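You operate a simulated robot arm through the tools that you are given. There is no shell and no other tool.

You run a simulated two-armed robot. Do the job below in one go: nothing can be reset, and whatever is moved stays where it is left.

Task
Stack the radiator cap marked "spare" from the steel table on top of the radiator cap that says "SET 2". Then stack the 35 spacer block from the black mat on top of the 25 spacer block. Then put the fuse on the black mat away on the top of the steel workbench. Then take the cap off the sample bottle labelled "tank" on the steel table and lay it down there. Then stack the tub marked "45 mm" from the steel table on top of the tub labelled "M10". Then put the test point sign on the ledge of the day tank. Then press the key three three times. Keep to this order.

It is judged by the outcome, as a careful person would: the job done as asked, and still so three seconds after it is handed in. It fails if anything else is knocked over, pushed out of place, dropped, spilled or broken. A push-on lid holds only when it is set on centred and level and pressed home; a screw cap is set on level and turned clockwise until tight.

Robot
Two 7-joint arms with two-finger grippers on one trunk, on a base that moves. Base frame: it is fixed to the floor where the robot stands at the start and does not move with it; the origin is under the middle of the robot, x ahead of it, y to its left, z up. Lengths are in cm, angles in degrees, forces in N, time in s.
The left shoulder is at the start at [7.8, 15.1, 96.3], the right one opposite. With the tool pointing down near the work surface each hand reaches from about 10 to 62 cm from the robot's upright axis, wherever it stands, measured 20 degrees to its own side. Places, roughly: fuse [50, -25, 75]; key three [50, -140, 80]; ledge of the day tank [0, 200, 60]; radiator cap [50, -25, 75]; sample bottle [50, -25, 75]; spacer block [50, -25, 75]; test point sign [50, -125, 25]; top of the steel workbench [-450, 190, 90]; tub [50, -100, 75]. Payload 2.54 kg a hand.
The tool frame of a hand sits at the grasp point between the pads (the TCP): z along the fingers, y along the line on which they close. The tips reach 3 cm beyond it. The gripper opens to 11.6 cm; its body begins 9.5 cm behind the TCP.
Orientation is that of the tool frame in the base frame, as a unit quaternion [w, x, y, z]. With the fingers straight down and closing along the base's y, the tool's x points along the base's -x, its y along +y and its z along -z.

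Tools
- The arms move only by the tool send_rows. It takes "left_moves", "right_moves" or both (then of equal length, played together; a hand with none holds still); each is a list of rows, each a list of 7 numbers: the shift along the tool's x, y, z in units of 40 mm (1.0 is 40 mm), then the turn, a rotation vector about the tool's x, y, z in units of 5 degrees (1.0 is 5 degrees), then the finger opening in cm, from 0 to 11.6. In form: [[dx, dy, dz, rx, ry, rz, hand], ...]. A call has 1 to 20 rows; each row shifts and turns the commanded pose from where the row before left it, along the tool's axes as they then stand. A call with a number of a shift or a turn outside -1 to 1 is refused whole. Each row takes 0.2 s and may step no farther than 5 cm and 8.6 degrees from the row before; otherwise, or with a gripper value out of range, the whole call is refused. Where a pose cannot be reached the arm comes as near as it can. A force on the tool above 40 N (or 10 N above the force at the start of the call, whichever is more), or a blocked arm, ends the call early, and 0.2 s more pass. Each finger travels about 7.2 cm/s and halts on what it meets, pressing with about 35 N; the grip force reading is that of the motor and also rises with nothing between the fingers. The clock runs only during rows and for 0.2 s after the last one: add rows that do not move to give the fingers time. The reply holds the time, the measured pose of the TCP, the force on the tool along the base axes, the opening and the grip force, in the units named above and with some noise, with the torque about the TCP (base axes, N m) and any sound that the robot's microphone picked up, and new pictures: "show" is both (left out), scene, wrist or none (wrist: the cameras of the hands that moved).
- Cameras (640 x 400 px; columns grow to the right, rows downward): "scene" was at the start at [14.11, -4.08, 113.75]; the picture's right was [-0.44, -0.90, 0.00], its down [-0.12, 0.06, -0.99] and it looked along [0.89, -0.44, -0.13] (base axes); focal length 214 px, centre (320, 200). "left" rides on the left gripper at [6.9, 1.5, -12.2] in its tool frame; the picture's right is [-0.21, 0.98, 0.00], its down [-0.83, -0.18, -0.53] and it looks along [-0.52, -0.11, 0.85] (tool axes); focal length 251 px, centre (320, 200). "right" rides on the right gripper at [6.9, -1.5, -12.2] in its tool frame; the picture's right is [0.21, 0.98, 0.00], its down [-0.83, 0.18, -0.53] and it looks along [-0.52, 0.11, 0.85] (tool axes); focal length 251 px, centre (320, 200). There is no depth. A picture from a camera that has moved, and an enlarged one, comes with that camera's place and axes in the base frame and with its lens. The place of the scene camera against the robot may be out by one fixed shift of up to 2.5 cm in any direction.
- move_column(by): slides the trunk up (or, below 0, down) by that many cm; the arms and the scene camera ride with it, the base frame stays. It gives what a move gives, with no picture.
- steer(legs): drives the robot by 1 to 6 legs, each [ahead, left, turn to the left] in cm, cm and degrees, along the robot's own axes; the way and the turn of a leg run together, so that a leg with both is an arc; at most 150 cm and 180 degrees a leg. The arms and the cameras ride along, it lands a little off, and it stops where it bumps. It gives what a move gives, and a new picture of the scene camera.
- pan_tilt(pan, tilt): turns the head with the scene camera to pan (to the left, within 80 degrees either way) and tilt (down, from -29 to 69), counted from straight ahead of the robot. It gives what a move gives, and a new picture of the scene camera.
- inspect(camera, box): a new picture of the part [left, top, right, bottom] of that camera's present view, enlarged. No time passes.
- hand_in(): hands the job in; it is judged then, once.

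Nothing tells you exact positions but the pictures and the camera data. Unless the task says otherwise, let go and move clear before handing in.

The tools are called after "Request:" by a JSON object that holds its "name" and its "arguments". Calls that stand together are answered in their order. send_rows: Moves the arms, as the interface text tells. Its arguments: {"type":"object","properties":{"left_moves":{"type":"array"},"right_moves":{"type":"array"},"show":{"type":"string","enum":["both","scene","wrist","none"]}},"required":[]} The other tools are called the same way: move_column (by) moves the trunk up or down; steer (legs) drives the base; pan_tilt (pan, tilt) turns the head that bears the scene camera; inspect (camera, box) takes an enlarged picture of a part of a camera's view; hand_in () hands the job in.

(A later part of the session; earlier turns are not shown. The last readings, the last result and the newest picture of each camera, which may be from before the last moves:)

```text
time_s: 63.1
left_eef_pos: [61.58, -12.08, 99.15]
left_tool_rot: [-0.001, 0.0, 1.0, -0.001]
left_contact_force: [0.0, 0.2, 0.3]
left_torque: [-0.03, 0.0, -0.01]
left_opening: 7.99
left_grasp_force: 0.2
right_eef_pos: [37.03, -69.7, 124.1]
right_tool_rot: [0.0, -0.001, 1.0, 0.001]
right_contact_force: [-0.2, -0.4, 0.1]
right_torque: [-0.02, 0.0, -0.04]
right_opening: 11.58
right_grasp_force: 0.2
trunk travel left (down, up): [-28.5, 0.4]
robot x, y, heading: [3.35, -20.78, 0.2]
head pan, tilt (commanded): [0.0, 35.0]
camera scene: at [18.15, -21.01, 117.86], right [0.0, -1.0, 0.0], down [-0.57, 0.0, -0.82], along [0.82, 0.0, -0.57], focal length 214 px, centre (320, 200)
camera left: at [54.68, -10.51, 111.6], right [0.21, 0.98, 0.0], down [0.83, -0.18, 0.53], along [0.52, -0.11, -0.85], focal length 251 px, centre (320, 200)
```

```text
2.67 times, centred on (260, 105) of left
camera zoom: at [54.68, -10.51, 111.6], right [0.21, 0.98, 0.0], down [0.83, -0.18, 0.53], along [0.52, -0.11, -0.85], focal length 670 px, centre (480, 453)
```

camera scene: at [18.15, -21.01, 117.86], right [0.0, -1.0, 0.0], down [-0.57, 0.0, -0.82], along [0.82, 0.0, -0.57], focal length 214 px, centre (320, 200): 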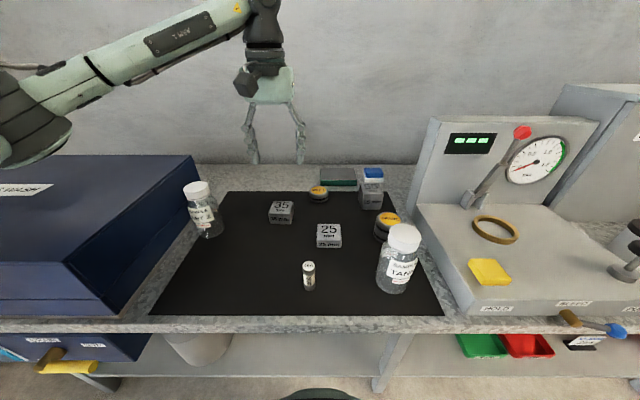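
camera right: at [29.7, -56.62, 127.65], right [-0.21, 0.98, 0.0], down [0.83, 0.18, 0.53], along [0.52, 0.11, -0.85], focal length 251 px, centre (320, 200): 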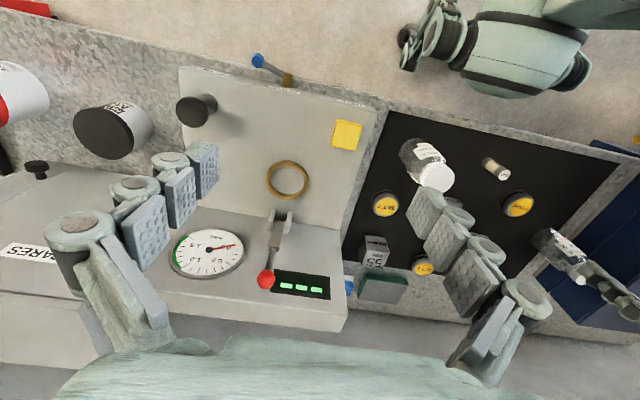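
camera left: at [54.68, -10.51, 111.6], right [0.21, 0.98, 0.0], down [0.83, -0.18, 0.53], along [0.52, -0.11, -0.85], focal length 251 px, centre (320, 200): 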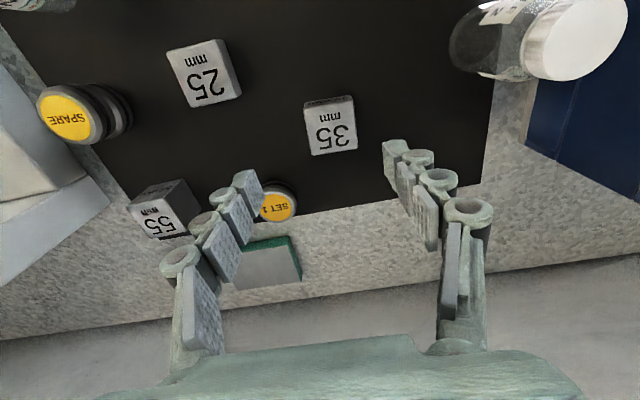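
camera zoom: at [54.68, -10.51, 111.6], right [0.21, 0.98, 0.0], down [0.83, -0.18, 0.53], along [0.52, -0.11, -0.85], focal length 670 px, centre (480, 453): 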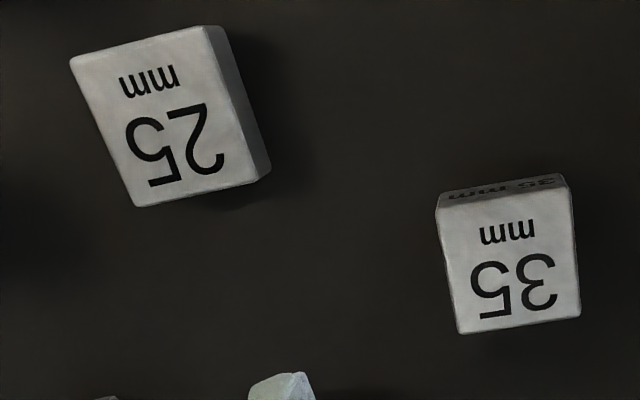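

The 35 block is at about [62.85,-11.0] (≈5.3 cm wide, top z≈83.6) and the 25 block at [55.0,-23.1] (top z≈82.5). To keep the elbow high I'll shift the base left 12 cm with the hand crossing, then go down.

Request:
{"name": "send_rows", "arguments": {"left_moves": [[0, -0.75, 0, 0, 0, 0, 8.5], [0, -0.75, 0, 0, 0, 0, 8.5], [0, -0.75, 0, 0, 0, 0, 8.5], [0, -0.75, 0, 0, 0, 0, 8.5]], "show": "none"}}

Request:
{"name": "steer", "arguments": {"legs": [[0, 13, 0]]}}

```text
time_s: 64.1
left_eef_pos: [61.31, -24.02, 99.29]
left_tool_rot: [0.0, -0.002, 1.0, 0.0]
left_contact_force: [0.0, -0.2, -0.2]
left_torque: [0.01, -0.01, -0.02]
left_opening: 8.49
left_grasp_force: 0.1
right_eef_pos: [37.02, -69.78, 123.94]
right_tool_rot: [0.0, 0.0, 1.0, 0.001]
right_contact_force: [-0.6, -0.5, 0.0]
right_torque: [0.01, 0.0, -0.03]
right_opening: 11.59
right_grasp_force: 0.1
trunk travel left (down, up): [-28.5, 0.4]
robot x, y, heading: [3.51, -21.21, 0.3]
head pan, tilt (commanded): [0.0, 35.0]
```

```text
time_s: 66.0
left_eef_pos: [61.16, -11.19, 99.37]
left_tool_rot: [0.0, 0.0, 1.0, -0.001]
left_contact_force: [0.0, -0.6, -0.1]
left_torque: [-0.02, 0.0, -0.01]
left_opening: 8.5
left_grasp_force: 0.0
right_eef_pos: [36.95, -56.86, 123.99]
right_tool_rot: [0.0, 0.0, 1.0, 0.001]
right_contact_force: [0.0, -0.3, -1.3]
right_torque: [-0.05, 0.02, 0.0]
right_opening: 11.63
right_grasp_force: 0.0
trunk travel left (down, up): [-28.5, 0.4]
robot x, y, heading: [3.76, -7.91, 0.2]
head pan, tilt (commanded): [0.0, 35.0]
camera scene: at [18.13, -8.05, 117.87], right [0.0, -1.0, 0.0], down [-0.57, 0.0, -0.82], along [0.82, 0.0, -0.57], focal length 214 px, centre (320, 200)
```

scene: 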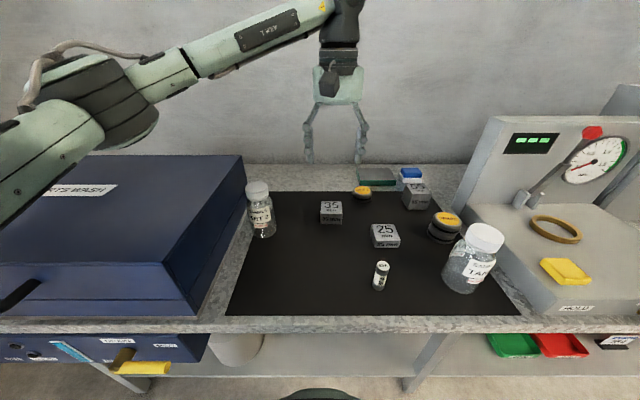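

Request:
{"name": "send_rows", "arguments": {"left_moves": [[-0.22, 0.02, 0.6, 0, 0, 0.35, 8.5], [-0.2, 0.03, 0.6, 0, 0, 0.35, 8.5], [0, 0, 0.6, 0, 0, 0, 8.5], [0, 0, 0.6, 0, 0, 0, 8.5], [0, 0, 0, 0, 0, 0, 8.5]]}}

Request:
{"name": "inspect", "arguments": {"camera": "left", "box": [240, 90, 400, 210]}}

```text
time_s: 67.2
left_eef_pos: [63.13, -10.8, 89.73]
left_tool_rot: [0.001, 0.031, 1.0, 0.0]
left_contact_force: [0.1, 0.6, 0.2]
left_torque: [0.03, -0.03, -0.04]
left_opening: 8.51
left_grasp_force: 0.0
right_eef_pos: [36.89, -56.77, 123.95]
right_tool_rot: [0.0, 0.0, 1.0, 0.001]
right_contact_force: [0.1, 0.7, -1.1]
right_torque: [0.0, -0.03, 0.0]
right_opening: 11.62
right_grasp_force: 0.0
trunk travel left (down, up): [-28.5, 0.4]
robot x, y, heading: [3.4, -7.9, -0.1]
head pan, tilt (commanded): [0.0, 35.0]
camera scene: at [18.12, -8.08, 117.87], right [0.0, -1.0, 0.0], down [-0.57, 0.0, -0.82], along [0.82, 0.0, -0.57], focal length 214 px, centre (320, 200)
camera left: at [56.37, -8.85, 102.0], right [0.27, 0.96, 0.0], down [0.81, -0.23, 0.53], along [0.51, -0.15, -0.84], focal length 251 px, centre (320, 200)
```

scene: 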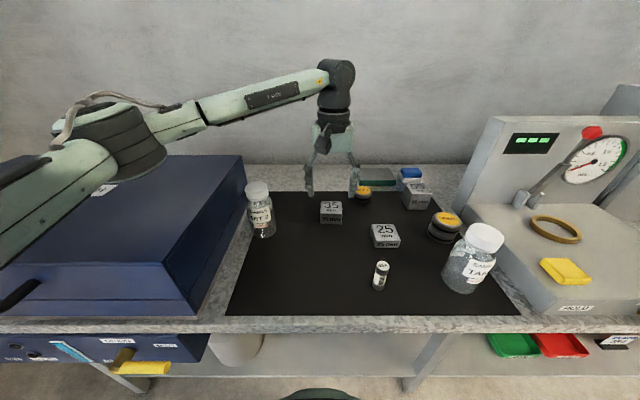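
left: 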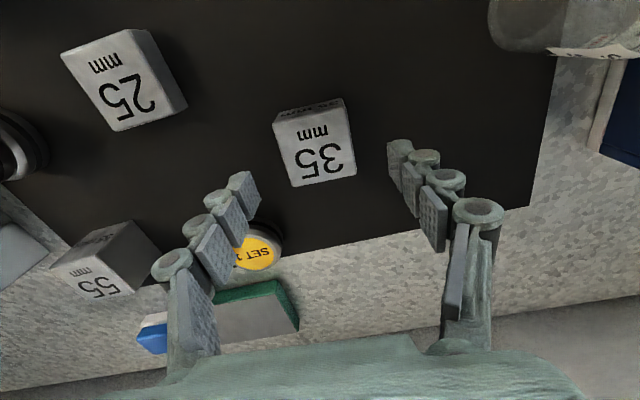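

```text
3.33 times, centred on (320, 150) of left
camera zoom: at [56.37, -8.85, 102.0], right [0.27, 0.96, 0.0], down [0.81, -0.23, 0.53], along [0.51, -0.15, -0.84], focal length 838 px, centre (320, 367)
```

zoom: 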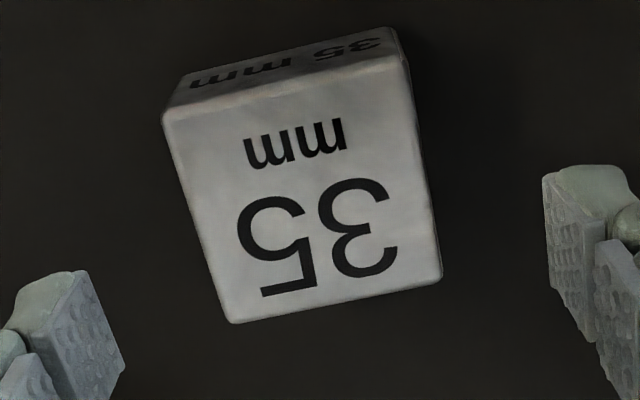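

The gripper is aligned with the 35 block. Going down and gripping it.

Request:
{"name": "send_rows", "arguments": {"left_moves": [[0.035, -0.044, 0.4, 0, 0, 0, 8.5], [0, 0, 0.4, 0, 0, 0, 8.5], [0, 0, 0.4, 0, 0, 0, 8.5], [0, 0, 0.2, 0, 0, 0, 8.5], [0, 0, 0, 0, 0, 0, 8.5]]}}

```text
time_s: 68.4
left_eef_pos: [62.8, -11.09, 84.15]
left_tool_rot: [0.0, 0.03, 1.0, -0.001]
left_contact_force: [0.7, 0.4, 0.6]
left_torque: [0.01, -0.01, -0.02]
left_opening: 8.53
left_grasp_force: 0.1
right_eef_pos: [36.88, -56.92, 123.95]
right_tool_rot: [0.0, 0.0, 1.0, 0.0]
right_contact_force: [-0.2, 0.0, -0.4]
right_torque: [0.03, 0.0, 0.0]
right_opening: 11.62
right_grasp_force: 0.0
trunk travel left (down, up): [-28.5, 0.4]
robot x, y, heading: [3.19, -8.26, 0.0]
head pan, tilt (commanded): [0.0, 35.0]
camera scene: at [18.13, -8.07, 117.87], right [0.0, -1.0, 0.0], down [-0.57, 0.0, -0.82], along [0.82, 0.0, -0.57], focal length 214 px, centre (320, 200)
camera left: at [56.09, -9.28, 96.43], right [0.27, 0.96, 0.0], down [0.81, -0.23, 0.53], along [0.51, -0.15, -0.84], focal length 251 px, centre (320, 200)
```

scene: 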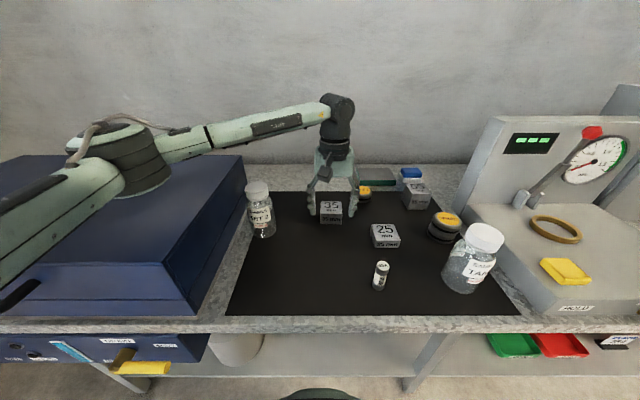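
left: 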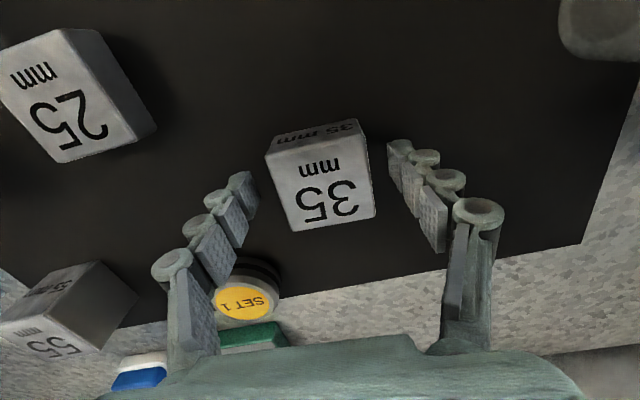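

Request:
{"name": "send_rows", "arguments": {"left_moves": [[0, 0, 0, 0, 0, 0, 4.5], [0, 0, 0, 0, 0, 0, 4.5], [0, 0, 0, 0, 0, 0, 4.5]], "show": "wrist"}}

```text
time_s: 69.2
left_eef_pos: [62.81, -11.25, 84.23]
left_tool_rot: [0.001, 0.031, 1.0, 0.0]
left_contact_force: [1.5, 2.9, 1.3]
left_torque: [0.23, 0.03, -0.04]
left_opening: 5.4
left_grasp_force: 35.3
right_eef_pos: [36.94, -56.78, 123.94]
right_tool_rot: [0.0, 0.0, 1.0, 0.001]
right_contact_force: [0.0, -0.1, 0.2]
right_torque: [0.04, -0.03, -0.01]
right_opening: 11.59
right_grasp_force: 0.0
trunk travel left (down, up): [-28.5, 0.4]
robot x, y, heading: [3.39, -8.07, -0.2]
head pan, tilt (commanded): [0.0, 35.0]
camera left: at [56.11, -9.23, 96.46], right [0.27, 0.96, 0.0], down [0.81, -0.23, 0.53], along [0.51, -0.15, -0.84], focal length 251 px, centre (320, 200)
```

left: 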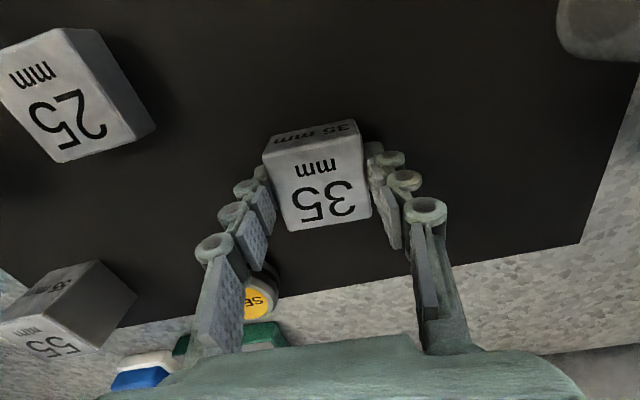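

Gripped. Lifting the 35 block and moving over the 25 block.

Request:
{"name": "send_rows", "arguments": {"left_moves": [[0, 0, -0.2, 0, 0, 0, 4.5], [0, 0, -0.4, 0, 0, 0, 4.5], [0, 0, -0.7, 0, 0, 0, 4.5], [0, 0, -0.7, 0, 0, 0, 4.5], [0, 0, -0.5, 0, 0, 0, 4.5]]}}

```text
time_s: 70.4
left_eef_pos: [62.6, -11.07, 94.35]
left_tool_rot: [0.002, 0.03, 1.0, 0.0]
left_contact_force: [-0.5, -0.4, -2.1]
left_torque: [-0.02, -0.01, -0.02]
left_opening: 5.41
left_grasp_force: 35.0
right_eef_pos: [36.98, -56.92, 124.02]
right_tool_rot: [0.0, 0.0, 1.0, 0.0]
right_contact_force: [-0.5, -1.0, -0.2]
right_torque: [-0.02, 0.01, -0.02]
right_opening: 11.62
right_grasp_force: 0.1
trunk travel left (down, up): [-28.5, 0.4]
robot x, y, heading: [3.94, -7.75, 0.3]
head pan, tilt (commanded): [0.0, 35.0]
camera scene: at [18.14, -8.08, 117.86], right [0.0, -1.0, 0.0], down [-0.57, 0.0, -0.82], along [0.82, 0.0, -0.57], focal length 214 px, centre (320, 200)
camera left: at [55.87, -9.25, 106.69], right [0.27, 0.96, 0.0], down [0.81, -0.23, 0.53], along [0.51, -0.15, -0.84], focal length 251 px, centre (320, 200)
```

scene: 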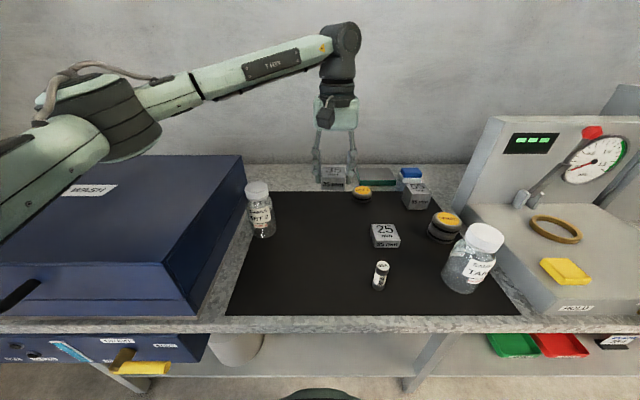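
left: 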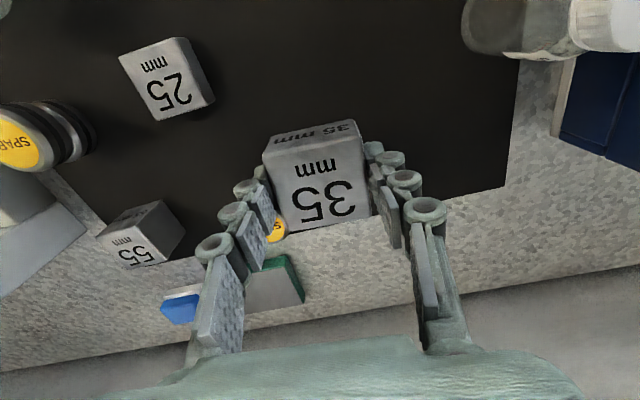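

Request:
{"name": "send_rows", "arguments": {"left_moves": [[0.43, -0.78, 0, 0, 0, 0, 4.5], [0.43, -0.78, 0, 0, 0, 0, 4.5], [0.43, -0.78, 0, 0, 0, 0, 4.5], [0.42, -0.78, 0, 0, 0, 0, 4.5], [0, 0, 0, 0, 0, -0.5, 4.5], [0, 0, 0, 0, 0, 0, 4.5]]}}

Request:
{"name": "inspect", "arguments": {"camera": "left", "box": [240, 70, 400, 240]}}

```text
time_s: 71.8
left_eef_pos: [55.09, -23.03, 94.01]
left_tool_rot: [0.0, 0.009, 1.0, -0.001]
left_contact_force: [-0.6, 0.1, -3.3]
left_torque: [-0.02, 0.03, -0.01]
left_opening: 5.42
left_grasp_force: 34.7
right_eef_pos: [36.97, -56.74, 124.0]
right_tool_rot: [0.0, -0.001, 1.0, 0.0]
right_contact_force: [0.5, 0.1, 1.1]
right_torque: [0.02, -0.01, 0.01]
right_opening: 11.61
right_grasp_force: 0.1
trunk travel left (down, up): [-28.5, 0.4]
robot x, y, heading: [3.66, -8.12, -0.3]
head pan, tilt (commanded): [0.0, 35.0]
camera scene: at [18.15, -8.09, 117.86], right [0.0, -1.0, 0.0], down [-0.57, 0.0, -0.82], along [0.82, 0.0, -0.57], focal length 214 px, centre (320, 200)
camera left: at [48.41, -21.49, 106.38], right [0.23, 0.97, 0.0], down [0.82, -0.2, 0.53], along [0.52, -0.12, -0.85], focal length 251 px, centre (320, 200)
```

scene: 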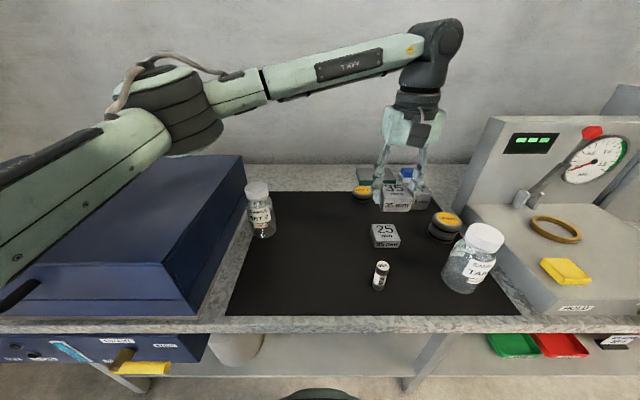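
left: 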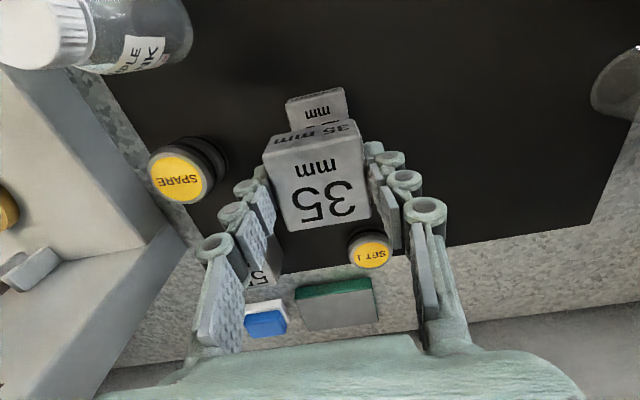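

```text
2.35 times, centred on (320, 155) of left
camera zoom: at [48.41, -21.49, 106.38], right [0.23, 0.97, 0.0], down [0.82, -0.2, 0.53], along [0.52, -0.12, -0.85], focal length 592 px, centre (320, 306)
```

zoom: 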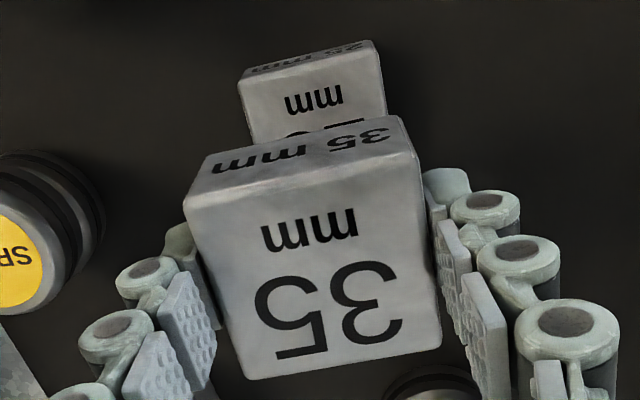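

The blocks are parallel; I'll correct about 4 mm back and 1.5 mm left, then descend to just above contact.

Request:
{"name": "send_rows", "arguments": {"left_moves": [[0.1, 0.04, 0.4, 0, 0, 0, 4.5], [0, 0, 0.5, 0, 0, 0, 4.5], [0, 0, 0.4, 0, 0, 0, 4.5], [0, 0, 0.25, 0, 0, 0, 4.5], [0, 0, 0, 0, 0, 0, 4.5]]}}

Request:
{"name": "inspect", "arguments": {"camera": "left", "box": [240, 70, 400, 240]}}

Request:
{"name": "inspect", "arguments": {"camera": "scene", "box": [350, 190, 430, 260]}}

```text
time_s: 73.0
left_eef_pos: [54.9, -23.0, 87.96]
left_tool_rot: [0.0, 0.009, 1.0, -0.001]
left_contact_force: [-0.3, 0.0, -2.9]
left_torque: [0.0, 0.01, -0.02]
left_opening: 5.41
left_grasp_force: 35.5
right_eef_pos: [36.97, -56.9, 123.92]
right_tool_rot: [0.0, 0.0, 1.0, 0.0]
right_contact_force: [0.2, 0.2, 0.2]
right_torque: [0.04, 0.0, -0.02]
right_opening: 11.59
right_grasp_force: 0.0
trunk travel left (down, up): [-28.5, 0.4]
robot x, y, heading: [3.36, -7.87, -0.1]
head pan, tilt (commanded): [0.0, 35.0]
camera scene: at [18.15, -8.08, 117.86], right [0.0, -1.0, 0.0], down [-0.57, 0.0, -0.82], along [0.82, 0.0, -0.57], focal length 214 px, centre (320, 200)
camera left: at [47.99, -21.35, 100.25], right [0.23, 0.97, 0.0], down [0.82, -0.2, 0.53], along [0.52, -0.12, -0.85], focal length 251 px, centre (320, 200)
```

scene: 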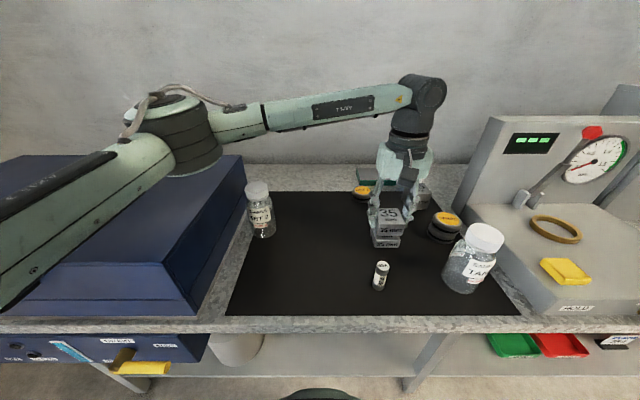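
left: 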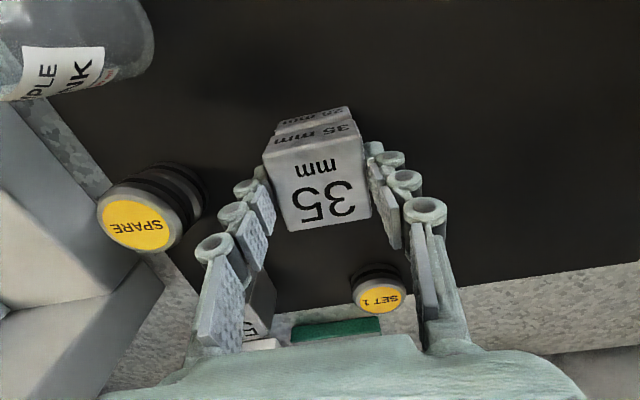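

```text
2.35 times, centred on (320, 155) of left
camera zoom: at [47.99, -21.35, 100.25], right [0.23, 0.97, 0.0], down [0.82, -0.2, 0.53], along [0.52, -0.12, -0.85], focal length 592 px, centre (320, 306)
```

zoom: 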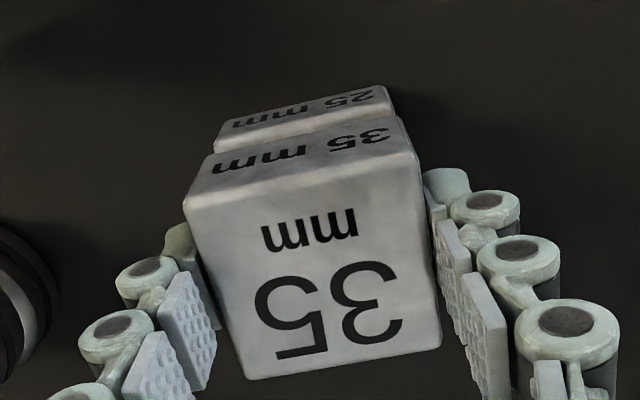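

```text
5.71 times, centred on (390, 225) of scene
camera zoom: at [18.15, -8.08, 117.86], right [0.0, -1.0, 0.0], down [-0.57, 0.0, -0.82], along [0.82, 0.0, -0.57], focal length 1226 px, centre (-80, 57)
```

zoom: 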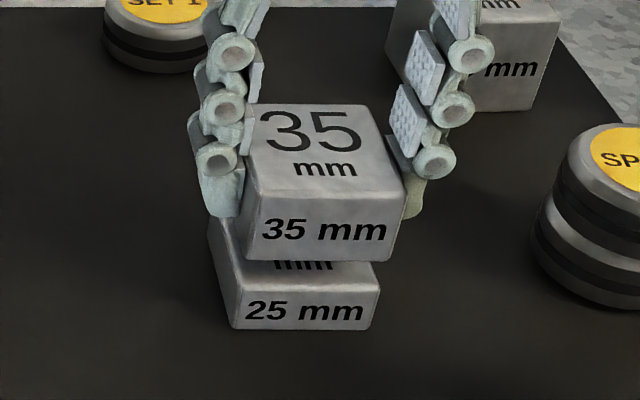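

The 35 block lines up with the 25 block within a millimetre or two. Lowering in small steps.

Request:
{"name": "send_rows", "arguments": {"left_moves": [[0, 0, 0.15, 0, 0, 0, 4.5], [0, 0, 0.05, 0, 0, 0, 4.5], [0, 0, 0, 0, 0, 0, 4.5]], "show": "none"}}

Request:
{"name": "send_rows", "arguments": {"left_moves": [[0, 0, 0.05, 0, 0, 0, 4.5], [0, 0, 0, 0, 0, 0, 4.5]], "show": "none"}}

Request:
{"name": "inspect", "arguments": {"camera": "scene", "box": [350, 190, 430, 260]}}

```text
time_s: 73.8
left_eef_pos: [54.77, -23.01, 87.08]
left_tool_rot: [0.0, 0.009, 1.0, 0.0]
left_contact_force: [-0.2, 0.4, -2.4]
left_torque: [0.0, 0.03, -0.01]
left_opening: 5.43
left_grasp_force: 35.0
right_eef_pos: [37.04, -56.94, 123.96]
right_tool_rot: [0.0, 0.0, 1.0, 0.0]
right_contact_force: [0.2, 0.2, -0.5]
right_torque: [0.0, 0.0, -0.01]
right_opening: 11.62
right_grasp_force: 0.0
trunk travel left (down, up): [-28.5, 0.4]
robot x, y, heading: [3.32, -7.9, -0.0]
head pan, tilt (commanded): [0.0, 35.0]
```

```text
time_s: 74.4
left_eef_pos: [54.81, -23.08, 87.09]
left_tool_rot: [0.0, 0.009, 1.0, -0.001]
left_contact_force: [-0.3, -0.5, -2.7]
left_torque: [0.03, -0.02, -0.01]
left_opening: 5.4
left_grasp_force: 34.4
right_eef_pos: [37.0, -56.8, 124.06]
right_tool_rot: [0.001, 0.0, 1.0, 0.0]
right_contact_force: [0.0, 0.7, -0.4]
right_torque: [-0.01, 0.02, 0.02]
right_opening: 11.57
right_grasp_force: 0.2
trunk travel left (down, up): [-28.5, 0.4]
robot x, y, heading: [3.55, -8.02, 0.0]
head pan, tilt (commanded): [0.0, 35.0]
```

```text
5.71 times, centred on (390, 225) of scene
camera zoom: at [18.16, -8.08, 117.86], right [0.0, -1.0, 0.0], down [-0.57, 0.0, -0.82], along [0.82, 0.0, -0.57], focal length 1226 px, centre (-80, 57)
```

zoom: 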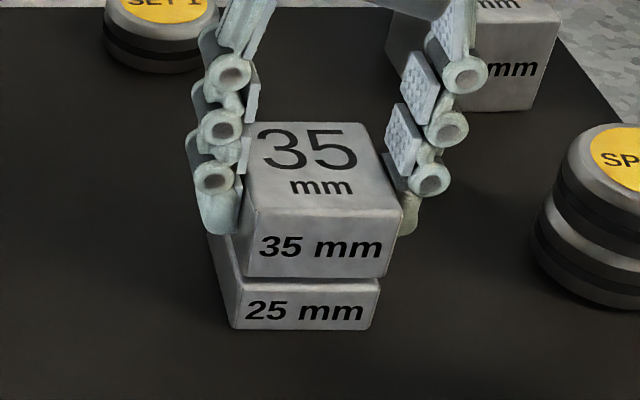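

Request:
{"name": "send_rows", "arguments": {"left_moves": [[0, 0, 0.05, 0, 0, 0, 4.5], [0, 0, 0, 0, 0, 0, 4.5]], "show": "none"}}

Request:
{"name": "send_rows", "arguments": {"left_moves": [[0, 0, 0.04, 0, 0, 0, 4.5], [0, 0, 0, 0, 0, 0, 4.5]], "show": "none"}}

```text
time_s: 75.0
left_eef_pos: [54.72, -23.02, 86.72]
left_tool_rot: [0.0, 0.009, 1.0, -0.001]
left_contact_force: [0.3, -0.9, -2.8]
left_torque: [0.02, -0.02, 0.0]
left_opening: 5.43
left_grasp_force: 35.3
right_eef_pos: [36.95, -56.9, 124.07]
right_tool_rot: [0.0, 0.0, 1.0, 0.0]
right_contact_force: [-0.2, 0.5, -0.3]
right_torque: [0.01, 0.02, 0.01]
right_opening: 11.61
right_grasp_force: 0.1
trunk travel left (down, up): [-28.5, 0.4]
robot x, y, heading: [3.53, -8.41, -0.0]
head pan, tilt (commanded): [0.0, 35.0]
```

```text
time_s: 75.6
left_eef_pos: [54.84, -23.03, 86.67]
left_tool_rot: [0.001, 0.009, 1.0, -0.001]
left_contact_force: [0.3, -1.5, 3.5]
left_torque: [0.11, 0.04, 0.04]
left_opening: 5.43
left_grasp_force: 34.7
right_eef_pos: [36.88, -56.83, 123.99]
right_tool_rot: [0.0, -0.001, 1.0, 0.0]
right_contact_force: [-0.7, -0.8, 0.1]
right_torque: [0.02, 0.02, 0.04]
right_opening: 11.59
right_grasp_force: 0.0
trunk travel left (down, up): [-28.5, 0.4]
robot x, y, heading: [3.36, -8.0, 0.0]
head pan, tilt (commanded): [0.0, 35.0]
```

Contact with the 25 block. Opening the fingers gently and checking.

Request:
{"name": "send_rows", "arguments": {"left_moves": [[0, 0, 0, 0, 0, 0, 5.8], [0, 0, 0, 0, 0, 0, 6.6], [0, 0, 0, 0, 0, 0, 7.6], [0, 0, 0, 0, 0, 0, 7.6]], "show": "wrist"}}

Request:
{"name": "inspect", "arguments": {"camera": "scene", "box": [350, 190, 430, 260]}}

```text
time_s: 76.6
left_eef_pos: [54.79, -22.99, 86.58]
left_tool_rot: [0.0, 0.008, 1.0, -0.001]
left_contact_force: [-0.5, -0.3, 0.0]
left_torque: [-0.03, -0.01, 0.01]
left_opening: 7.59
left_grasp_force: 0.1
right_eef_pos: [36.98, -56.87, 123.98]
right_tool_rot: [0.0, 0.001, 1.0, 0.0]
right_contact_force: [0.5, 0.3, 0.6]
right_torque: [0.01, 0.0, 0.02]
right_opening: 11.59
right_grasp_force: 0.0
trunk travel left (down, up): [-28.5, 0.4]
robot x, y, heading: [3.44, -8.16, 0.1]
head pan, tilt (commanded): [0.0, 35.0]
camera left: at [48.04, -21.4, 98.89], right [0.23, 0.97, 0.0], down [0.82, -0.2, 0.53], along [0.52, -0.12, -0.85], focal length 251 px, centre (320, 200)
```

left: 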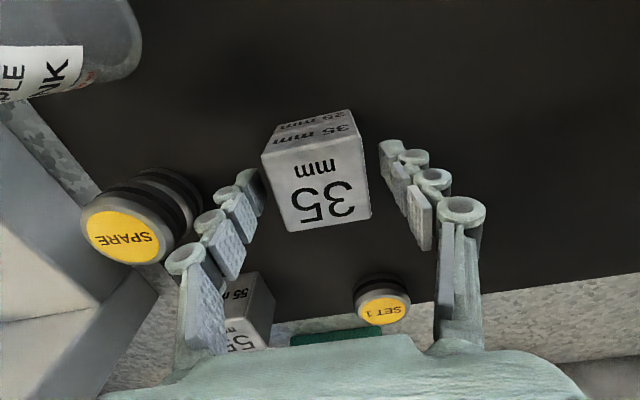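

```text
5.71 times, centred on (390, 225) of scene
camera zoom: at [18.14, -8.07, 117.87], right [0.0, -1.0, 0.0], down [-0.57, 0.0, -0.82], along [0.82, 0.0, -0.57], focal length 1226 px, centre (-80, 57)
```

zoom: 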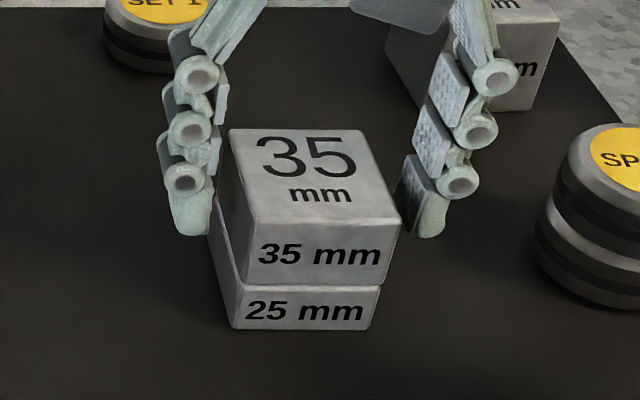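

The blocks are neatly stacked. I'll lift away and move over the fuse to look at it.

Request:
{"name": "send_rows", "arguments": {"left_moves": [[0, 0, -0.5, 0, 0, 0, 7.6], [0, 0, -0.8, 0, 0, 0, 7.6], [0, 0, -0.9, 0, 0, 0, 7.6], [0, 0, -0.9, 0, 0, 0, 7.6], [0.8, 0.25, 0, 0, 0, 0.1, 7.6], [0.8, 0.25, 0, 0, 0, 0, 7.6], [0.8, 0.25, 0, 0, 0, -0.3, 7.6], [0.5, 0.2, 0, 0, 0, 0, 7.6]]}}

```text
time_s: 78.4
left_eef_pos: [43.22, -19.08, 99.11]
left_tool_rot: [0.0, -0.001, 1.0, 0.0]
left_contact_force: [-1.1, -1.0, 0.5]
left_torque: [-0.03, 0.0, -0.02]
left_opening: 7.59
left_grasp_force: 0.0
right_eef_pos: [36.93, -56.85, 123.98]
right_tool_rot: [0.0, 0.001, 1.0, 0.0]
right_contact_force: [0.4, 0.2, 0.0]
right_torque: [-0.02, 0.03, -0.01]
right_opening: 11.63
right_grasp_force: 0.0
trunk travel left (down, up): [-28.5, 0.4]
robot x, y, heading: [3.57, -7.98, -0.1]
head pan, tilt (commanded): [0.0, 35.0]
camera scene: at [18.12, -8.07, 117.87], right [0.0, -1.0, 0.0], down [-0.57, 0.0, -0.82], along [0.82, 0.0, -0.57], focal length 214 px, centre (320, 200)
camera left: at [36.48, -17.54, 111.4], right [0.21, 0.98, 0.0], down [0.83, -0.18, 0.53], along [0.52, -0.12, -0.85], focal length 251 px, centre (320, 200)
```

scene: 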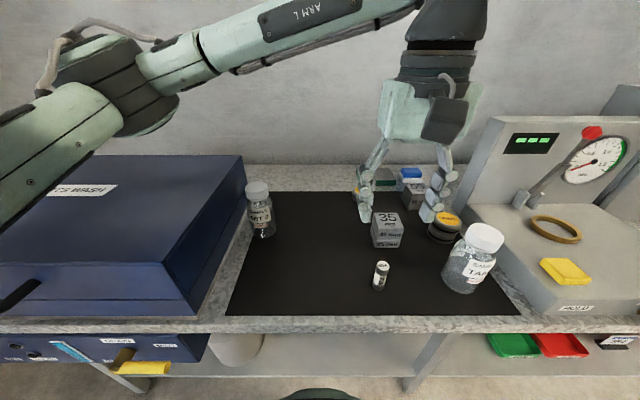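
left: 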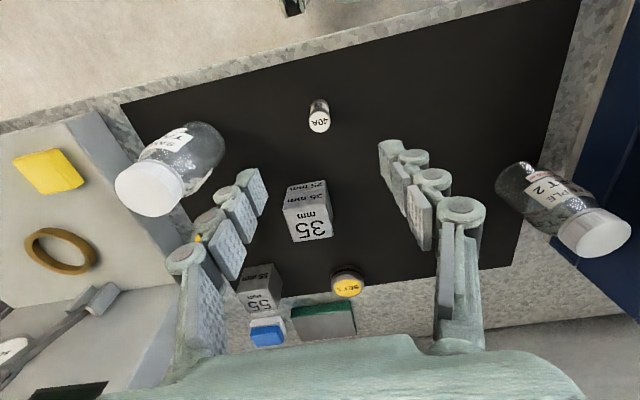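

Request:
{"name": "inspect", "arguments": {"camera": "left", "box": [280, 80, 360, 150]}}

```text
5.71 times, centred on (320, 115) of left
camera zoom: at [36.48, -17.54, 111.4], right [0.21, 0.98, 0.0], down [0.83, -0.18, 0.53], along [0.52, -0.12, -0.85], focal length 1437 px, centre (320, 686)
```

zoom: 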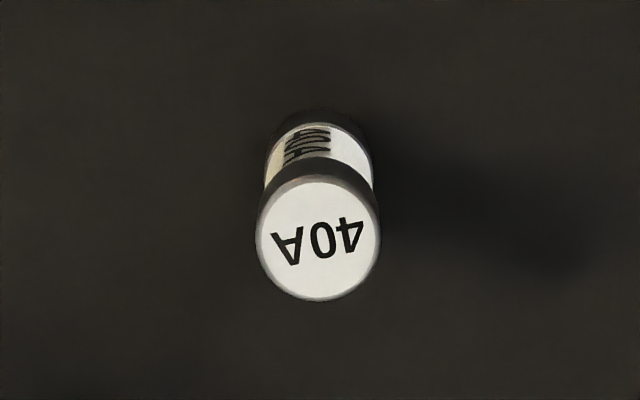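

The fuse stands at about [42.76,-18.98], top z≈86.2, 2.2 cm thick. Descending to grip it.

Request:
{"name": "send_rows", "arguments": {"left_moves": [[0.115, 0.025, 0.6, 0, 0, 0, 6.5], [0, 0, 0.7, 0, 0, 0, 6.5], [0, 0, 0.7, 0, 0, 0, 6.5], [0, 0, 0.6, 0, 0, 0, 6.5], [0, 0, 0, 0, 0, 0, 6.5]]}}

```text
time_s: 79.6
left_eef_pos: [42.92, -18.8, 88.65]
left_tool_rot: [0.0, 0.0, 1.0, -0.001]
left_contact_force: [-0.1, -0.2, -0.7]
left_torque: [-0.01, 0.0, 0.0]
left_opening: 6.48
left_grasp_force: 0.0
right_eef_pos: [36.9, -56.88, 123.97]
right_tool_rot: [-0.001, 0.0, 1.0, 0.001]
right_contact_force: [0.2, 0.4, -0.3]
right_torque: [-0.03, 0.01, -0.01]
right_opening: 11.6
right_grasp_force: 0.2
trunk travel left (down, up): [-28.5, 0.4]
robot x, y, heading: [3.72, -8.03, -0.1]
head pan, tilt (commanded): [0.0, 35.0]
camera scene: at [18.13, -8.07, 117.87], right [0.0, -1.0, 0.0], down [-0.57, 0.0, -0.82], along [0.82, 0.0, -0.57], focal length 214 px, centre (320, 200)
camera left: at [36.08, -17.27, 100.99], right [0.21, 0.98, 0.0], down [0.83, -0.18, 0.53], along [0.52, -0.12, -0.85], focal length 251 px, centre (320, 200)
```

scene: 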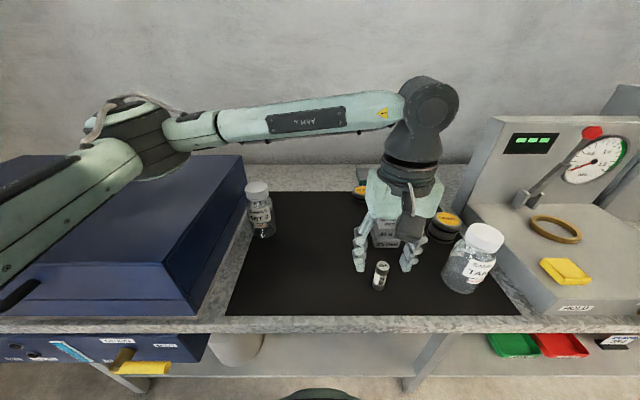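
left: 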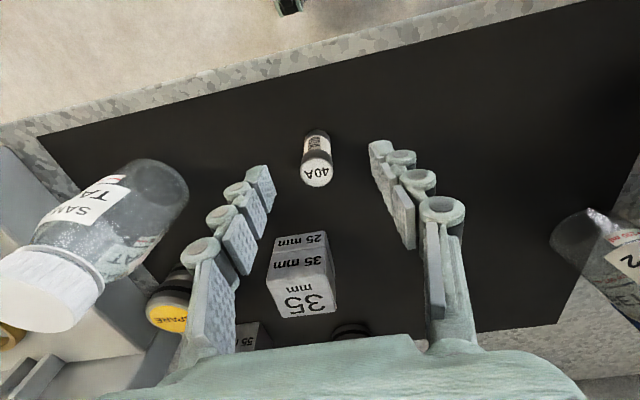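

Request:
{"name": "send_rows", "arguments": {"left_moves": [[-0.025, -0.04, 0.4, 0, 0, 0, 6.5], [0, 0, 0.4, 0, 0, 0, 6.0], [0, 0, 0.3, 0, 0, 0, 6.0], [0, 0, 0, 0, 0, 0, 6.0]]}}

```text
time_s: 80.6
left_eef_pos: [43.03, -19.03, 84.28]
left_tool_rot: [-0.001, 0.0, 1.0, 0.0]
left_contact_force: [0.1, 0.4, 0.0]
left_torque: [-0.01, 0.01, 0.01]
left_opening: 5.97
left_grasp_force: 0.0
right_eef_pos: [37.01, -56.8, 123.99]
right_tool_rot: [-0.001, 0.0, 1.0, 0.0]
right_contact_force: [0.5, 0.8, 0.3]
right_torque: [-0.01, -0.01, 0.03]
right_opening: 11.6
right_grasp_force: 0.1
trunk travel left (down, up): [-28.5, 0.4]
robot x, y, heading: [3.66, -7.96, -0.1]
head pan, tilt (commanded): [0.0, 35.0]
camera scene: at [18.13, -8.07, 117.87], right [0.0, -1.0, 0.0], down [-0.57, 0.0, -0.82], along [0.82, 0.0, -0.57], focal length 214 px, centre (320, 200)
camera left: at [36.19, -17.5, 96.68], right [0.21, 0.98, 0.0], down [0.83, -0.18, 0.53], along [0.52, -0.12, -0.85], focal length 251 px, centre (320, 200)
```

scene: 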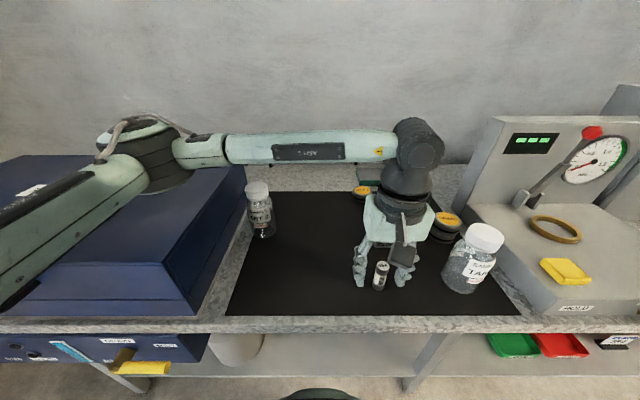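
left: 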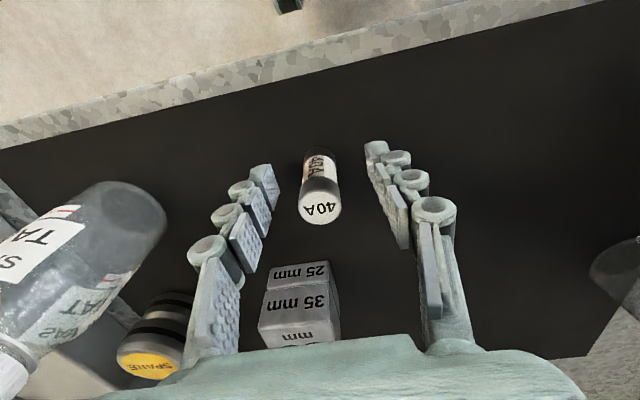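

Request:
{"name": "send_rows", "arguments": {"left_moves": [[0, 0, 0, 0, 0, 0, 3.5], [0, 0, 0, 0, 0, 0, 1.5], [0, 0, 0, 0, 0, 0, 1.5], [0, 0, 0, 0, 0, 0, 1.5]], "show": "wrist"}}

```text
time_s: 81.6
left_eef_pos: [43.07, -19.02, 84.35]
left_tool_rot: [0.0, 0.0, 1.0, -0.001]
left_contact_force: [0.8, 0.0, -0.7]
left_torque: [-0.05, -0.01, 0.02]
left_opening: 2.04
left_grasp_force: 35.5
right_eef_pos: [36.95, -56.89, 123.92]
right_tool_rot: [0.001, 0.0, 1.0, 0.0]
right_contact_force: [-0.4, 0.1, -0.5]
right_torque: [0.0, 0.0, -0.01]
right_opening: 11.6
right_grasp_force: 0.1
trunk travel left (down, up): [-28.5, 0.4]
robot x, y, heading: [3.59, -8.39, 0.1]
head pan, tilt (commanded): [0.0, 35.0]
camera left: at [36.2, -17.5, 96.69], right [0.21, 0.98, 0.0], down [0.83, -0.18, 0.53], along [0.52, -0.12, -0.85], focal length 251 px, centre (320, 200)
```

left: 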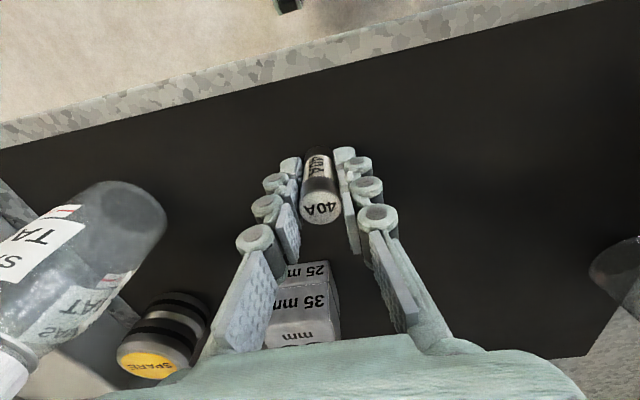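

Fuse gripped. Lifting it and then backing away from the table to look for the workbench.

Request:
{"name": "send_rows", "arguments": {"left_moves": [[0, 0, -0.3, 0, 0, 0, 1.5], [0, 0, -0.8, 0, 0, 0, 1.5], [0, 0, -0.9, 0, 0, 0, 1.5], [0, 0, -0.9, 0, 0, 0, 1.5], [0, 0, -0.9, 0, 0, 0, 1.5], [0, 0, -0.6, 0, 0, 0, 1.5]], "show": "scene"}}

Request:
{"name": "steer", "arguments": {"legs": [[-60, 0, 0]]}}

```text
time_s: 83.0
left_eef_pos: [43.05, -18.96, 101.6]
left_tool_rot: [0.0, 0.001, 1.0, 0.0]
left_contact_force: [0.1, -0.8, 0.0]
left_torque: [0.0, 0.0, -0.03]
left_opening: 2.07
left_grasp_force: 34.8
right_eef_pos: [36.98, -56.77, 123.92]
right_tool_rot: [0.0, 0.0, 1.0, 0.0]
right_contact_force: [0.3, -0.1, -0.1]
right_torque: [-0.01, 0.02, 0.01]
right_opening: 11.58
right_grasp_force: 0.1
trunk travel left (down, up): [-28.5, 0.4]
robot x, y, heading: [3.41, -7.6, -0.1]
head pan, tilt (commanded): [0.0, 35.0]
camera scene: at [18.12, -8.07, 117.86], right [0.0, -1.0, 0.0], down [-0.57, 0.0, -0.82], along [0.82, 0.0, -0.57], focal length 214 px, centre (320, 200)
```

scene: 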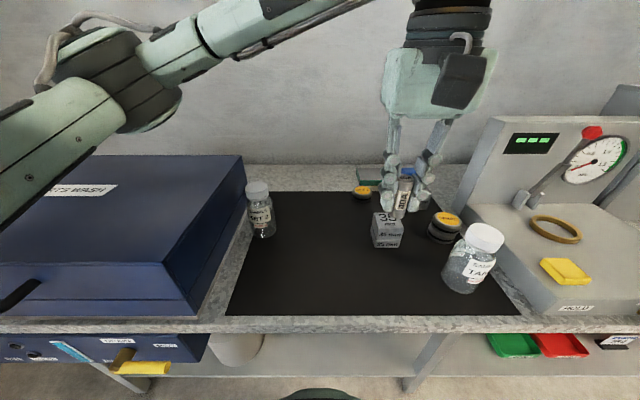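

```text
time_s: 86.5
left_eef_pos: [-17.55, -19.11, 101.68]
left_tool_rot: [0.001, 0.01, 1.0, 0.0]
left_contact_force: [0.7, -0.4, -1.0]
left_torque: [0.01, -0.02, 0.03]
left_opening: 2.04
left_grasp_force: 34.6
right_eef_pos: [-24.43, -56.88, 124.09]
right_tool_rot: [-0.001, 0.01, 1.0, 0.0]
right_contact_force: [0.5, -0.2, -0.2]
right_torque: [0.01, -0.04, 0.01]
right_opening: 11.61
right_grasp_force: 0.1
trunk travel left (down, up): [-28.5, 0.4]
robot x, y, heading: [-56.7, -7.36, -1.0]
head pan, tilt (commanded): [0.0, 35.0]
camera scene: at [-42.21, -7.76, 117.87], right [-0.02, -1.0, 0.0], down [-0.57, 0.01, -0.82], along [0.82, -0.02, -0.57], focal length 214 px, centre (320, 200)
```

scene: 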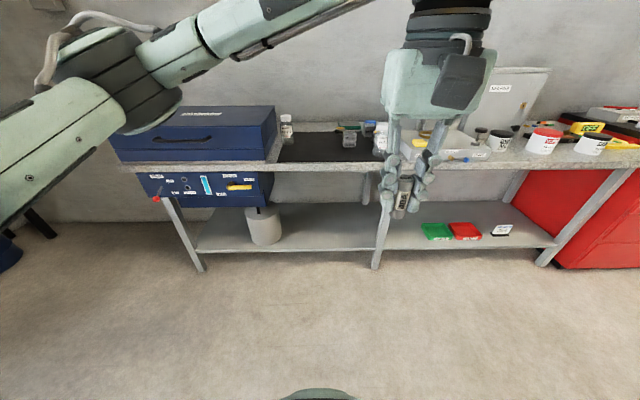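

I'll turn left toward the workbench and look ahead.

Request:
{"name": "steer", "arguments": {"legs": [[-20, 0, 75], [0, 0, 75]]}}

Request:
{"name": "pan_tilt", "arguments": {"pan": 0, "tilt": 10}}

```text
time_s: 93.4
left_eef_pos: [-99.16, 12.25, 101.64]
left_tool_rot: [0.0, 0.961, -0.278, 0.0]
left_contact_force: [-0.2, 0.4, 0.3]
left_torque: [-0.03, -0.05, 0.0]
left_opening: 2.07
left_grasp_force: 34.7
right_eef_pos: [-73.97, 41.07, 124.06]
right_tool_rot: [0.0, 0.96, -0.279, 0.0]
right_contact_force: [0.0, -0.7, -0.3]
right_torque: [0.01, 0.02, -0.01]
right_opening: 11.59
right_grasp_force: 0.1
trunk travel left (down, up): [-28.5, 0.4]
robot x, y, heading: [-71.65, -18.26, 147.7]
head pan, tilt (commanded): [0.0, 35.0]
camera scene: at [-85.82, -9.77, 117.86], right [0.53, 0.85, 0.0], down [0.48, -0.31, -0.82], along [-0.69, 0.44, -0.57], focal length 214 px, centre (320, 200)
```

scene: 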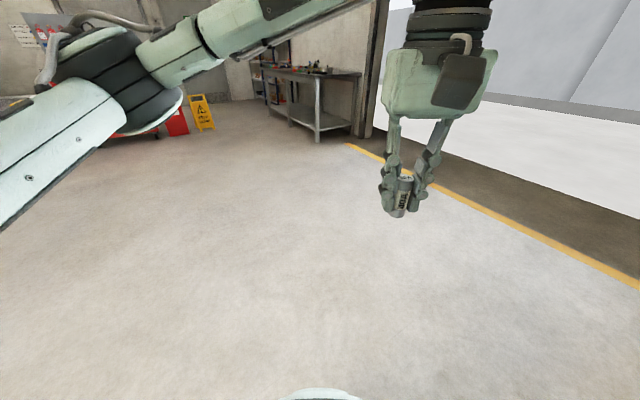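

```text
time_s: 94.3
left_eef_pos: [-99.22, 12.26, 101.62]
left_tool_rot: [-0.001, 0.961, -0.278, 0.001]
left_contact_force: [0.6, 0.8, 0.3]
left_torque: [-0.02, -0.01, -0.03]
left_opening: 2.05
left_grasp_force: 35.1
right_eef_pos: [-73.82, 41.1, 124.13]
right_tool_rot: [0.0, 0.961, -0.278, 0.0]
right_contact_force: [0.0, -0.1, -0.2]
right_torque: [0.0, -0.01, 0.0]
right_opening: 11.64
right_grasp_force: 0.0
trunk travel left (down, up): [-28.5, 0.4]
robot x, y, heading: [-71.45, -17.75, 147.8]
head pan, tilt (commanded): [0.0, 10.0]
camera scene: at [-86.23, -9.5, 121.87], right [0.53, 0.85, 0.0], down [0.15, -0.09, -0.98], along [-0.83, 0.53, -0.17], focal length 214 px, centre (320, 200)
```

scene: 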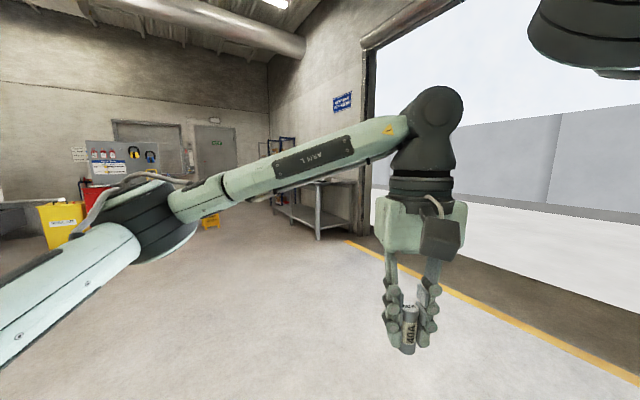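

Request:
{"name": "inspect", "arguments": {"camera": "scene", "box": [180, 130, 400, 260]}}

```text
2.91 times, centred on (290, 195) of scene
camera zoom: at [-86.23, -9.5, 121.87], right [0.53, 0.85, 0.0], down [0.15, -0.09, -0.98], along [-0.83, 0.53, -0.17], focal length 624 px, centre (407, 214)
```

zoom: 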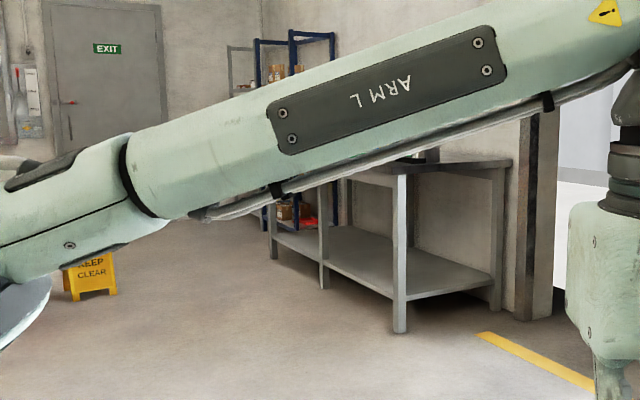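

The workbench is ahead on the right: its near end at about [-361, 162..235], long side facing -y. I'll drive to in front of it and face it.

Request:
{"name": "steer", "arguments": {"legs": [[0, 0, 14], [140, 0, 0], [140, 0, 0], [75, 0, 0]]}}

```text
time_s: 112.3
left_eef_pos: [-438.95, 118.1, 101.67]
left_tool_rot: [-0.001, 0.984, -0.177, 0.001]
left_contact_force: [-0.8, 0.7, -0.4]
left_torque: [-0.02, -0.03, -0.01]
left_opening: 2.07
left_grasp_force: 35.1
right_eef_pos: [-420.02, 151.43, 123.89]
right_tool_rot: [0.0, 0.984, -0.177, 0.0]
right_contact_force: [-0.3, 0.4, -0.7]
right_torque: [-0.02, -0.01, 0.0]
right_opening: 11.6
right_grasp_force: 0.0
trunk travel left (down, up): [-28.5, 0.4]
robot x, y, heading: [-405.92, 93.75, 159.7]
head pan, tilt (commanded): [0.0, 10.0]
camera scene: at [-421.76, 99.66, 121.87], right [0.35, 0.94, 0.0], down [0.16, -0.06, -0.98], along [-0.92, 0.34, -0.17], focal length 214 px, centre (320, 200)
```

scene: 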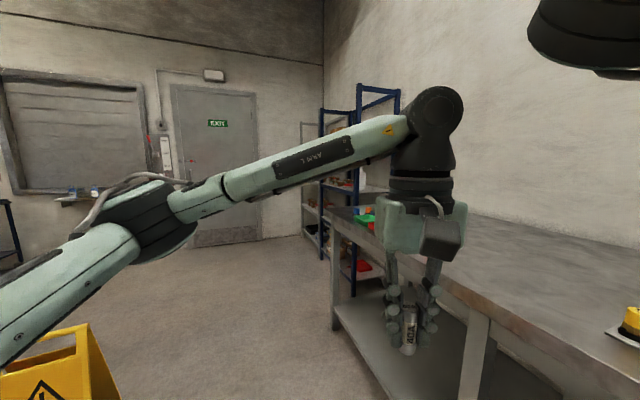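

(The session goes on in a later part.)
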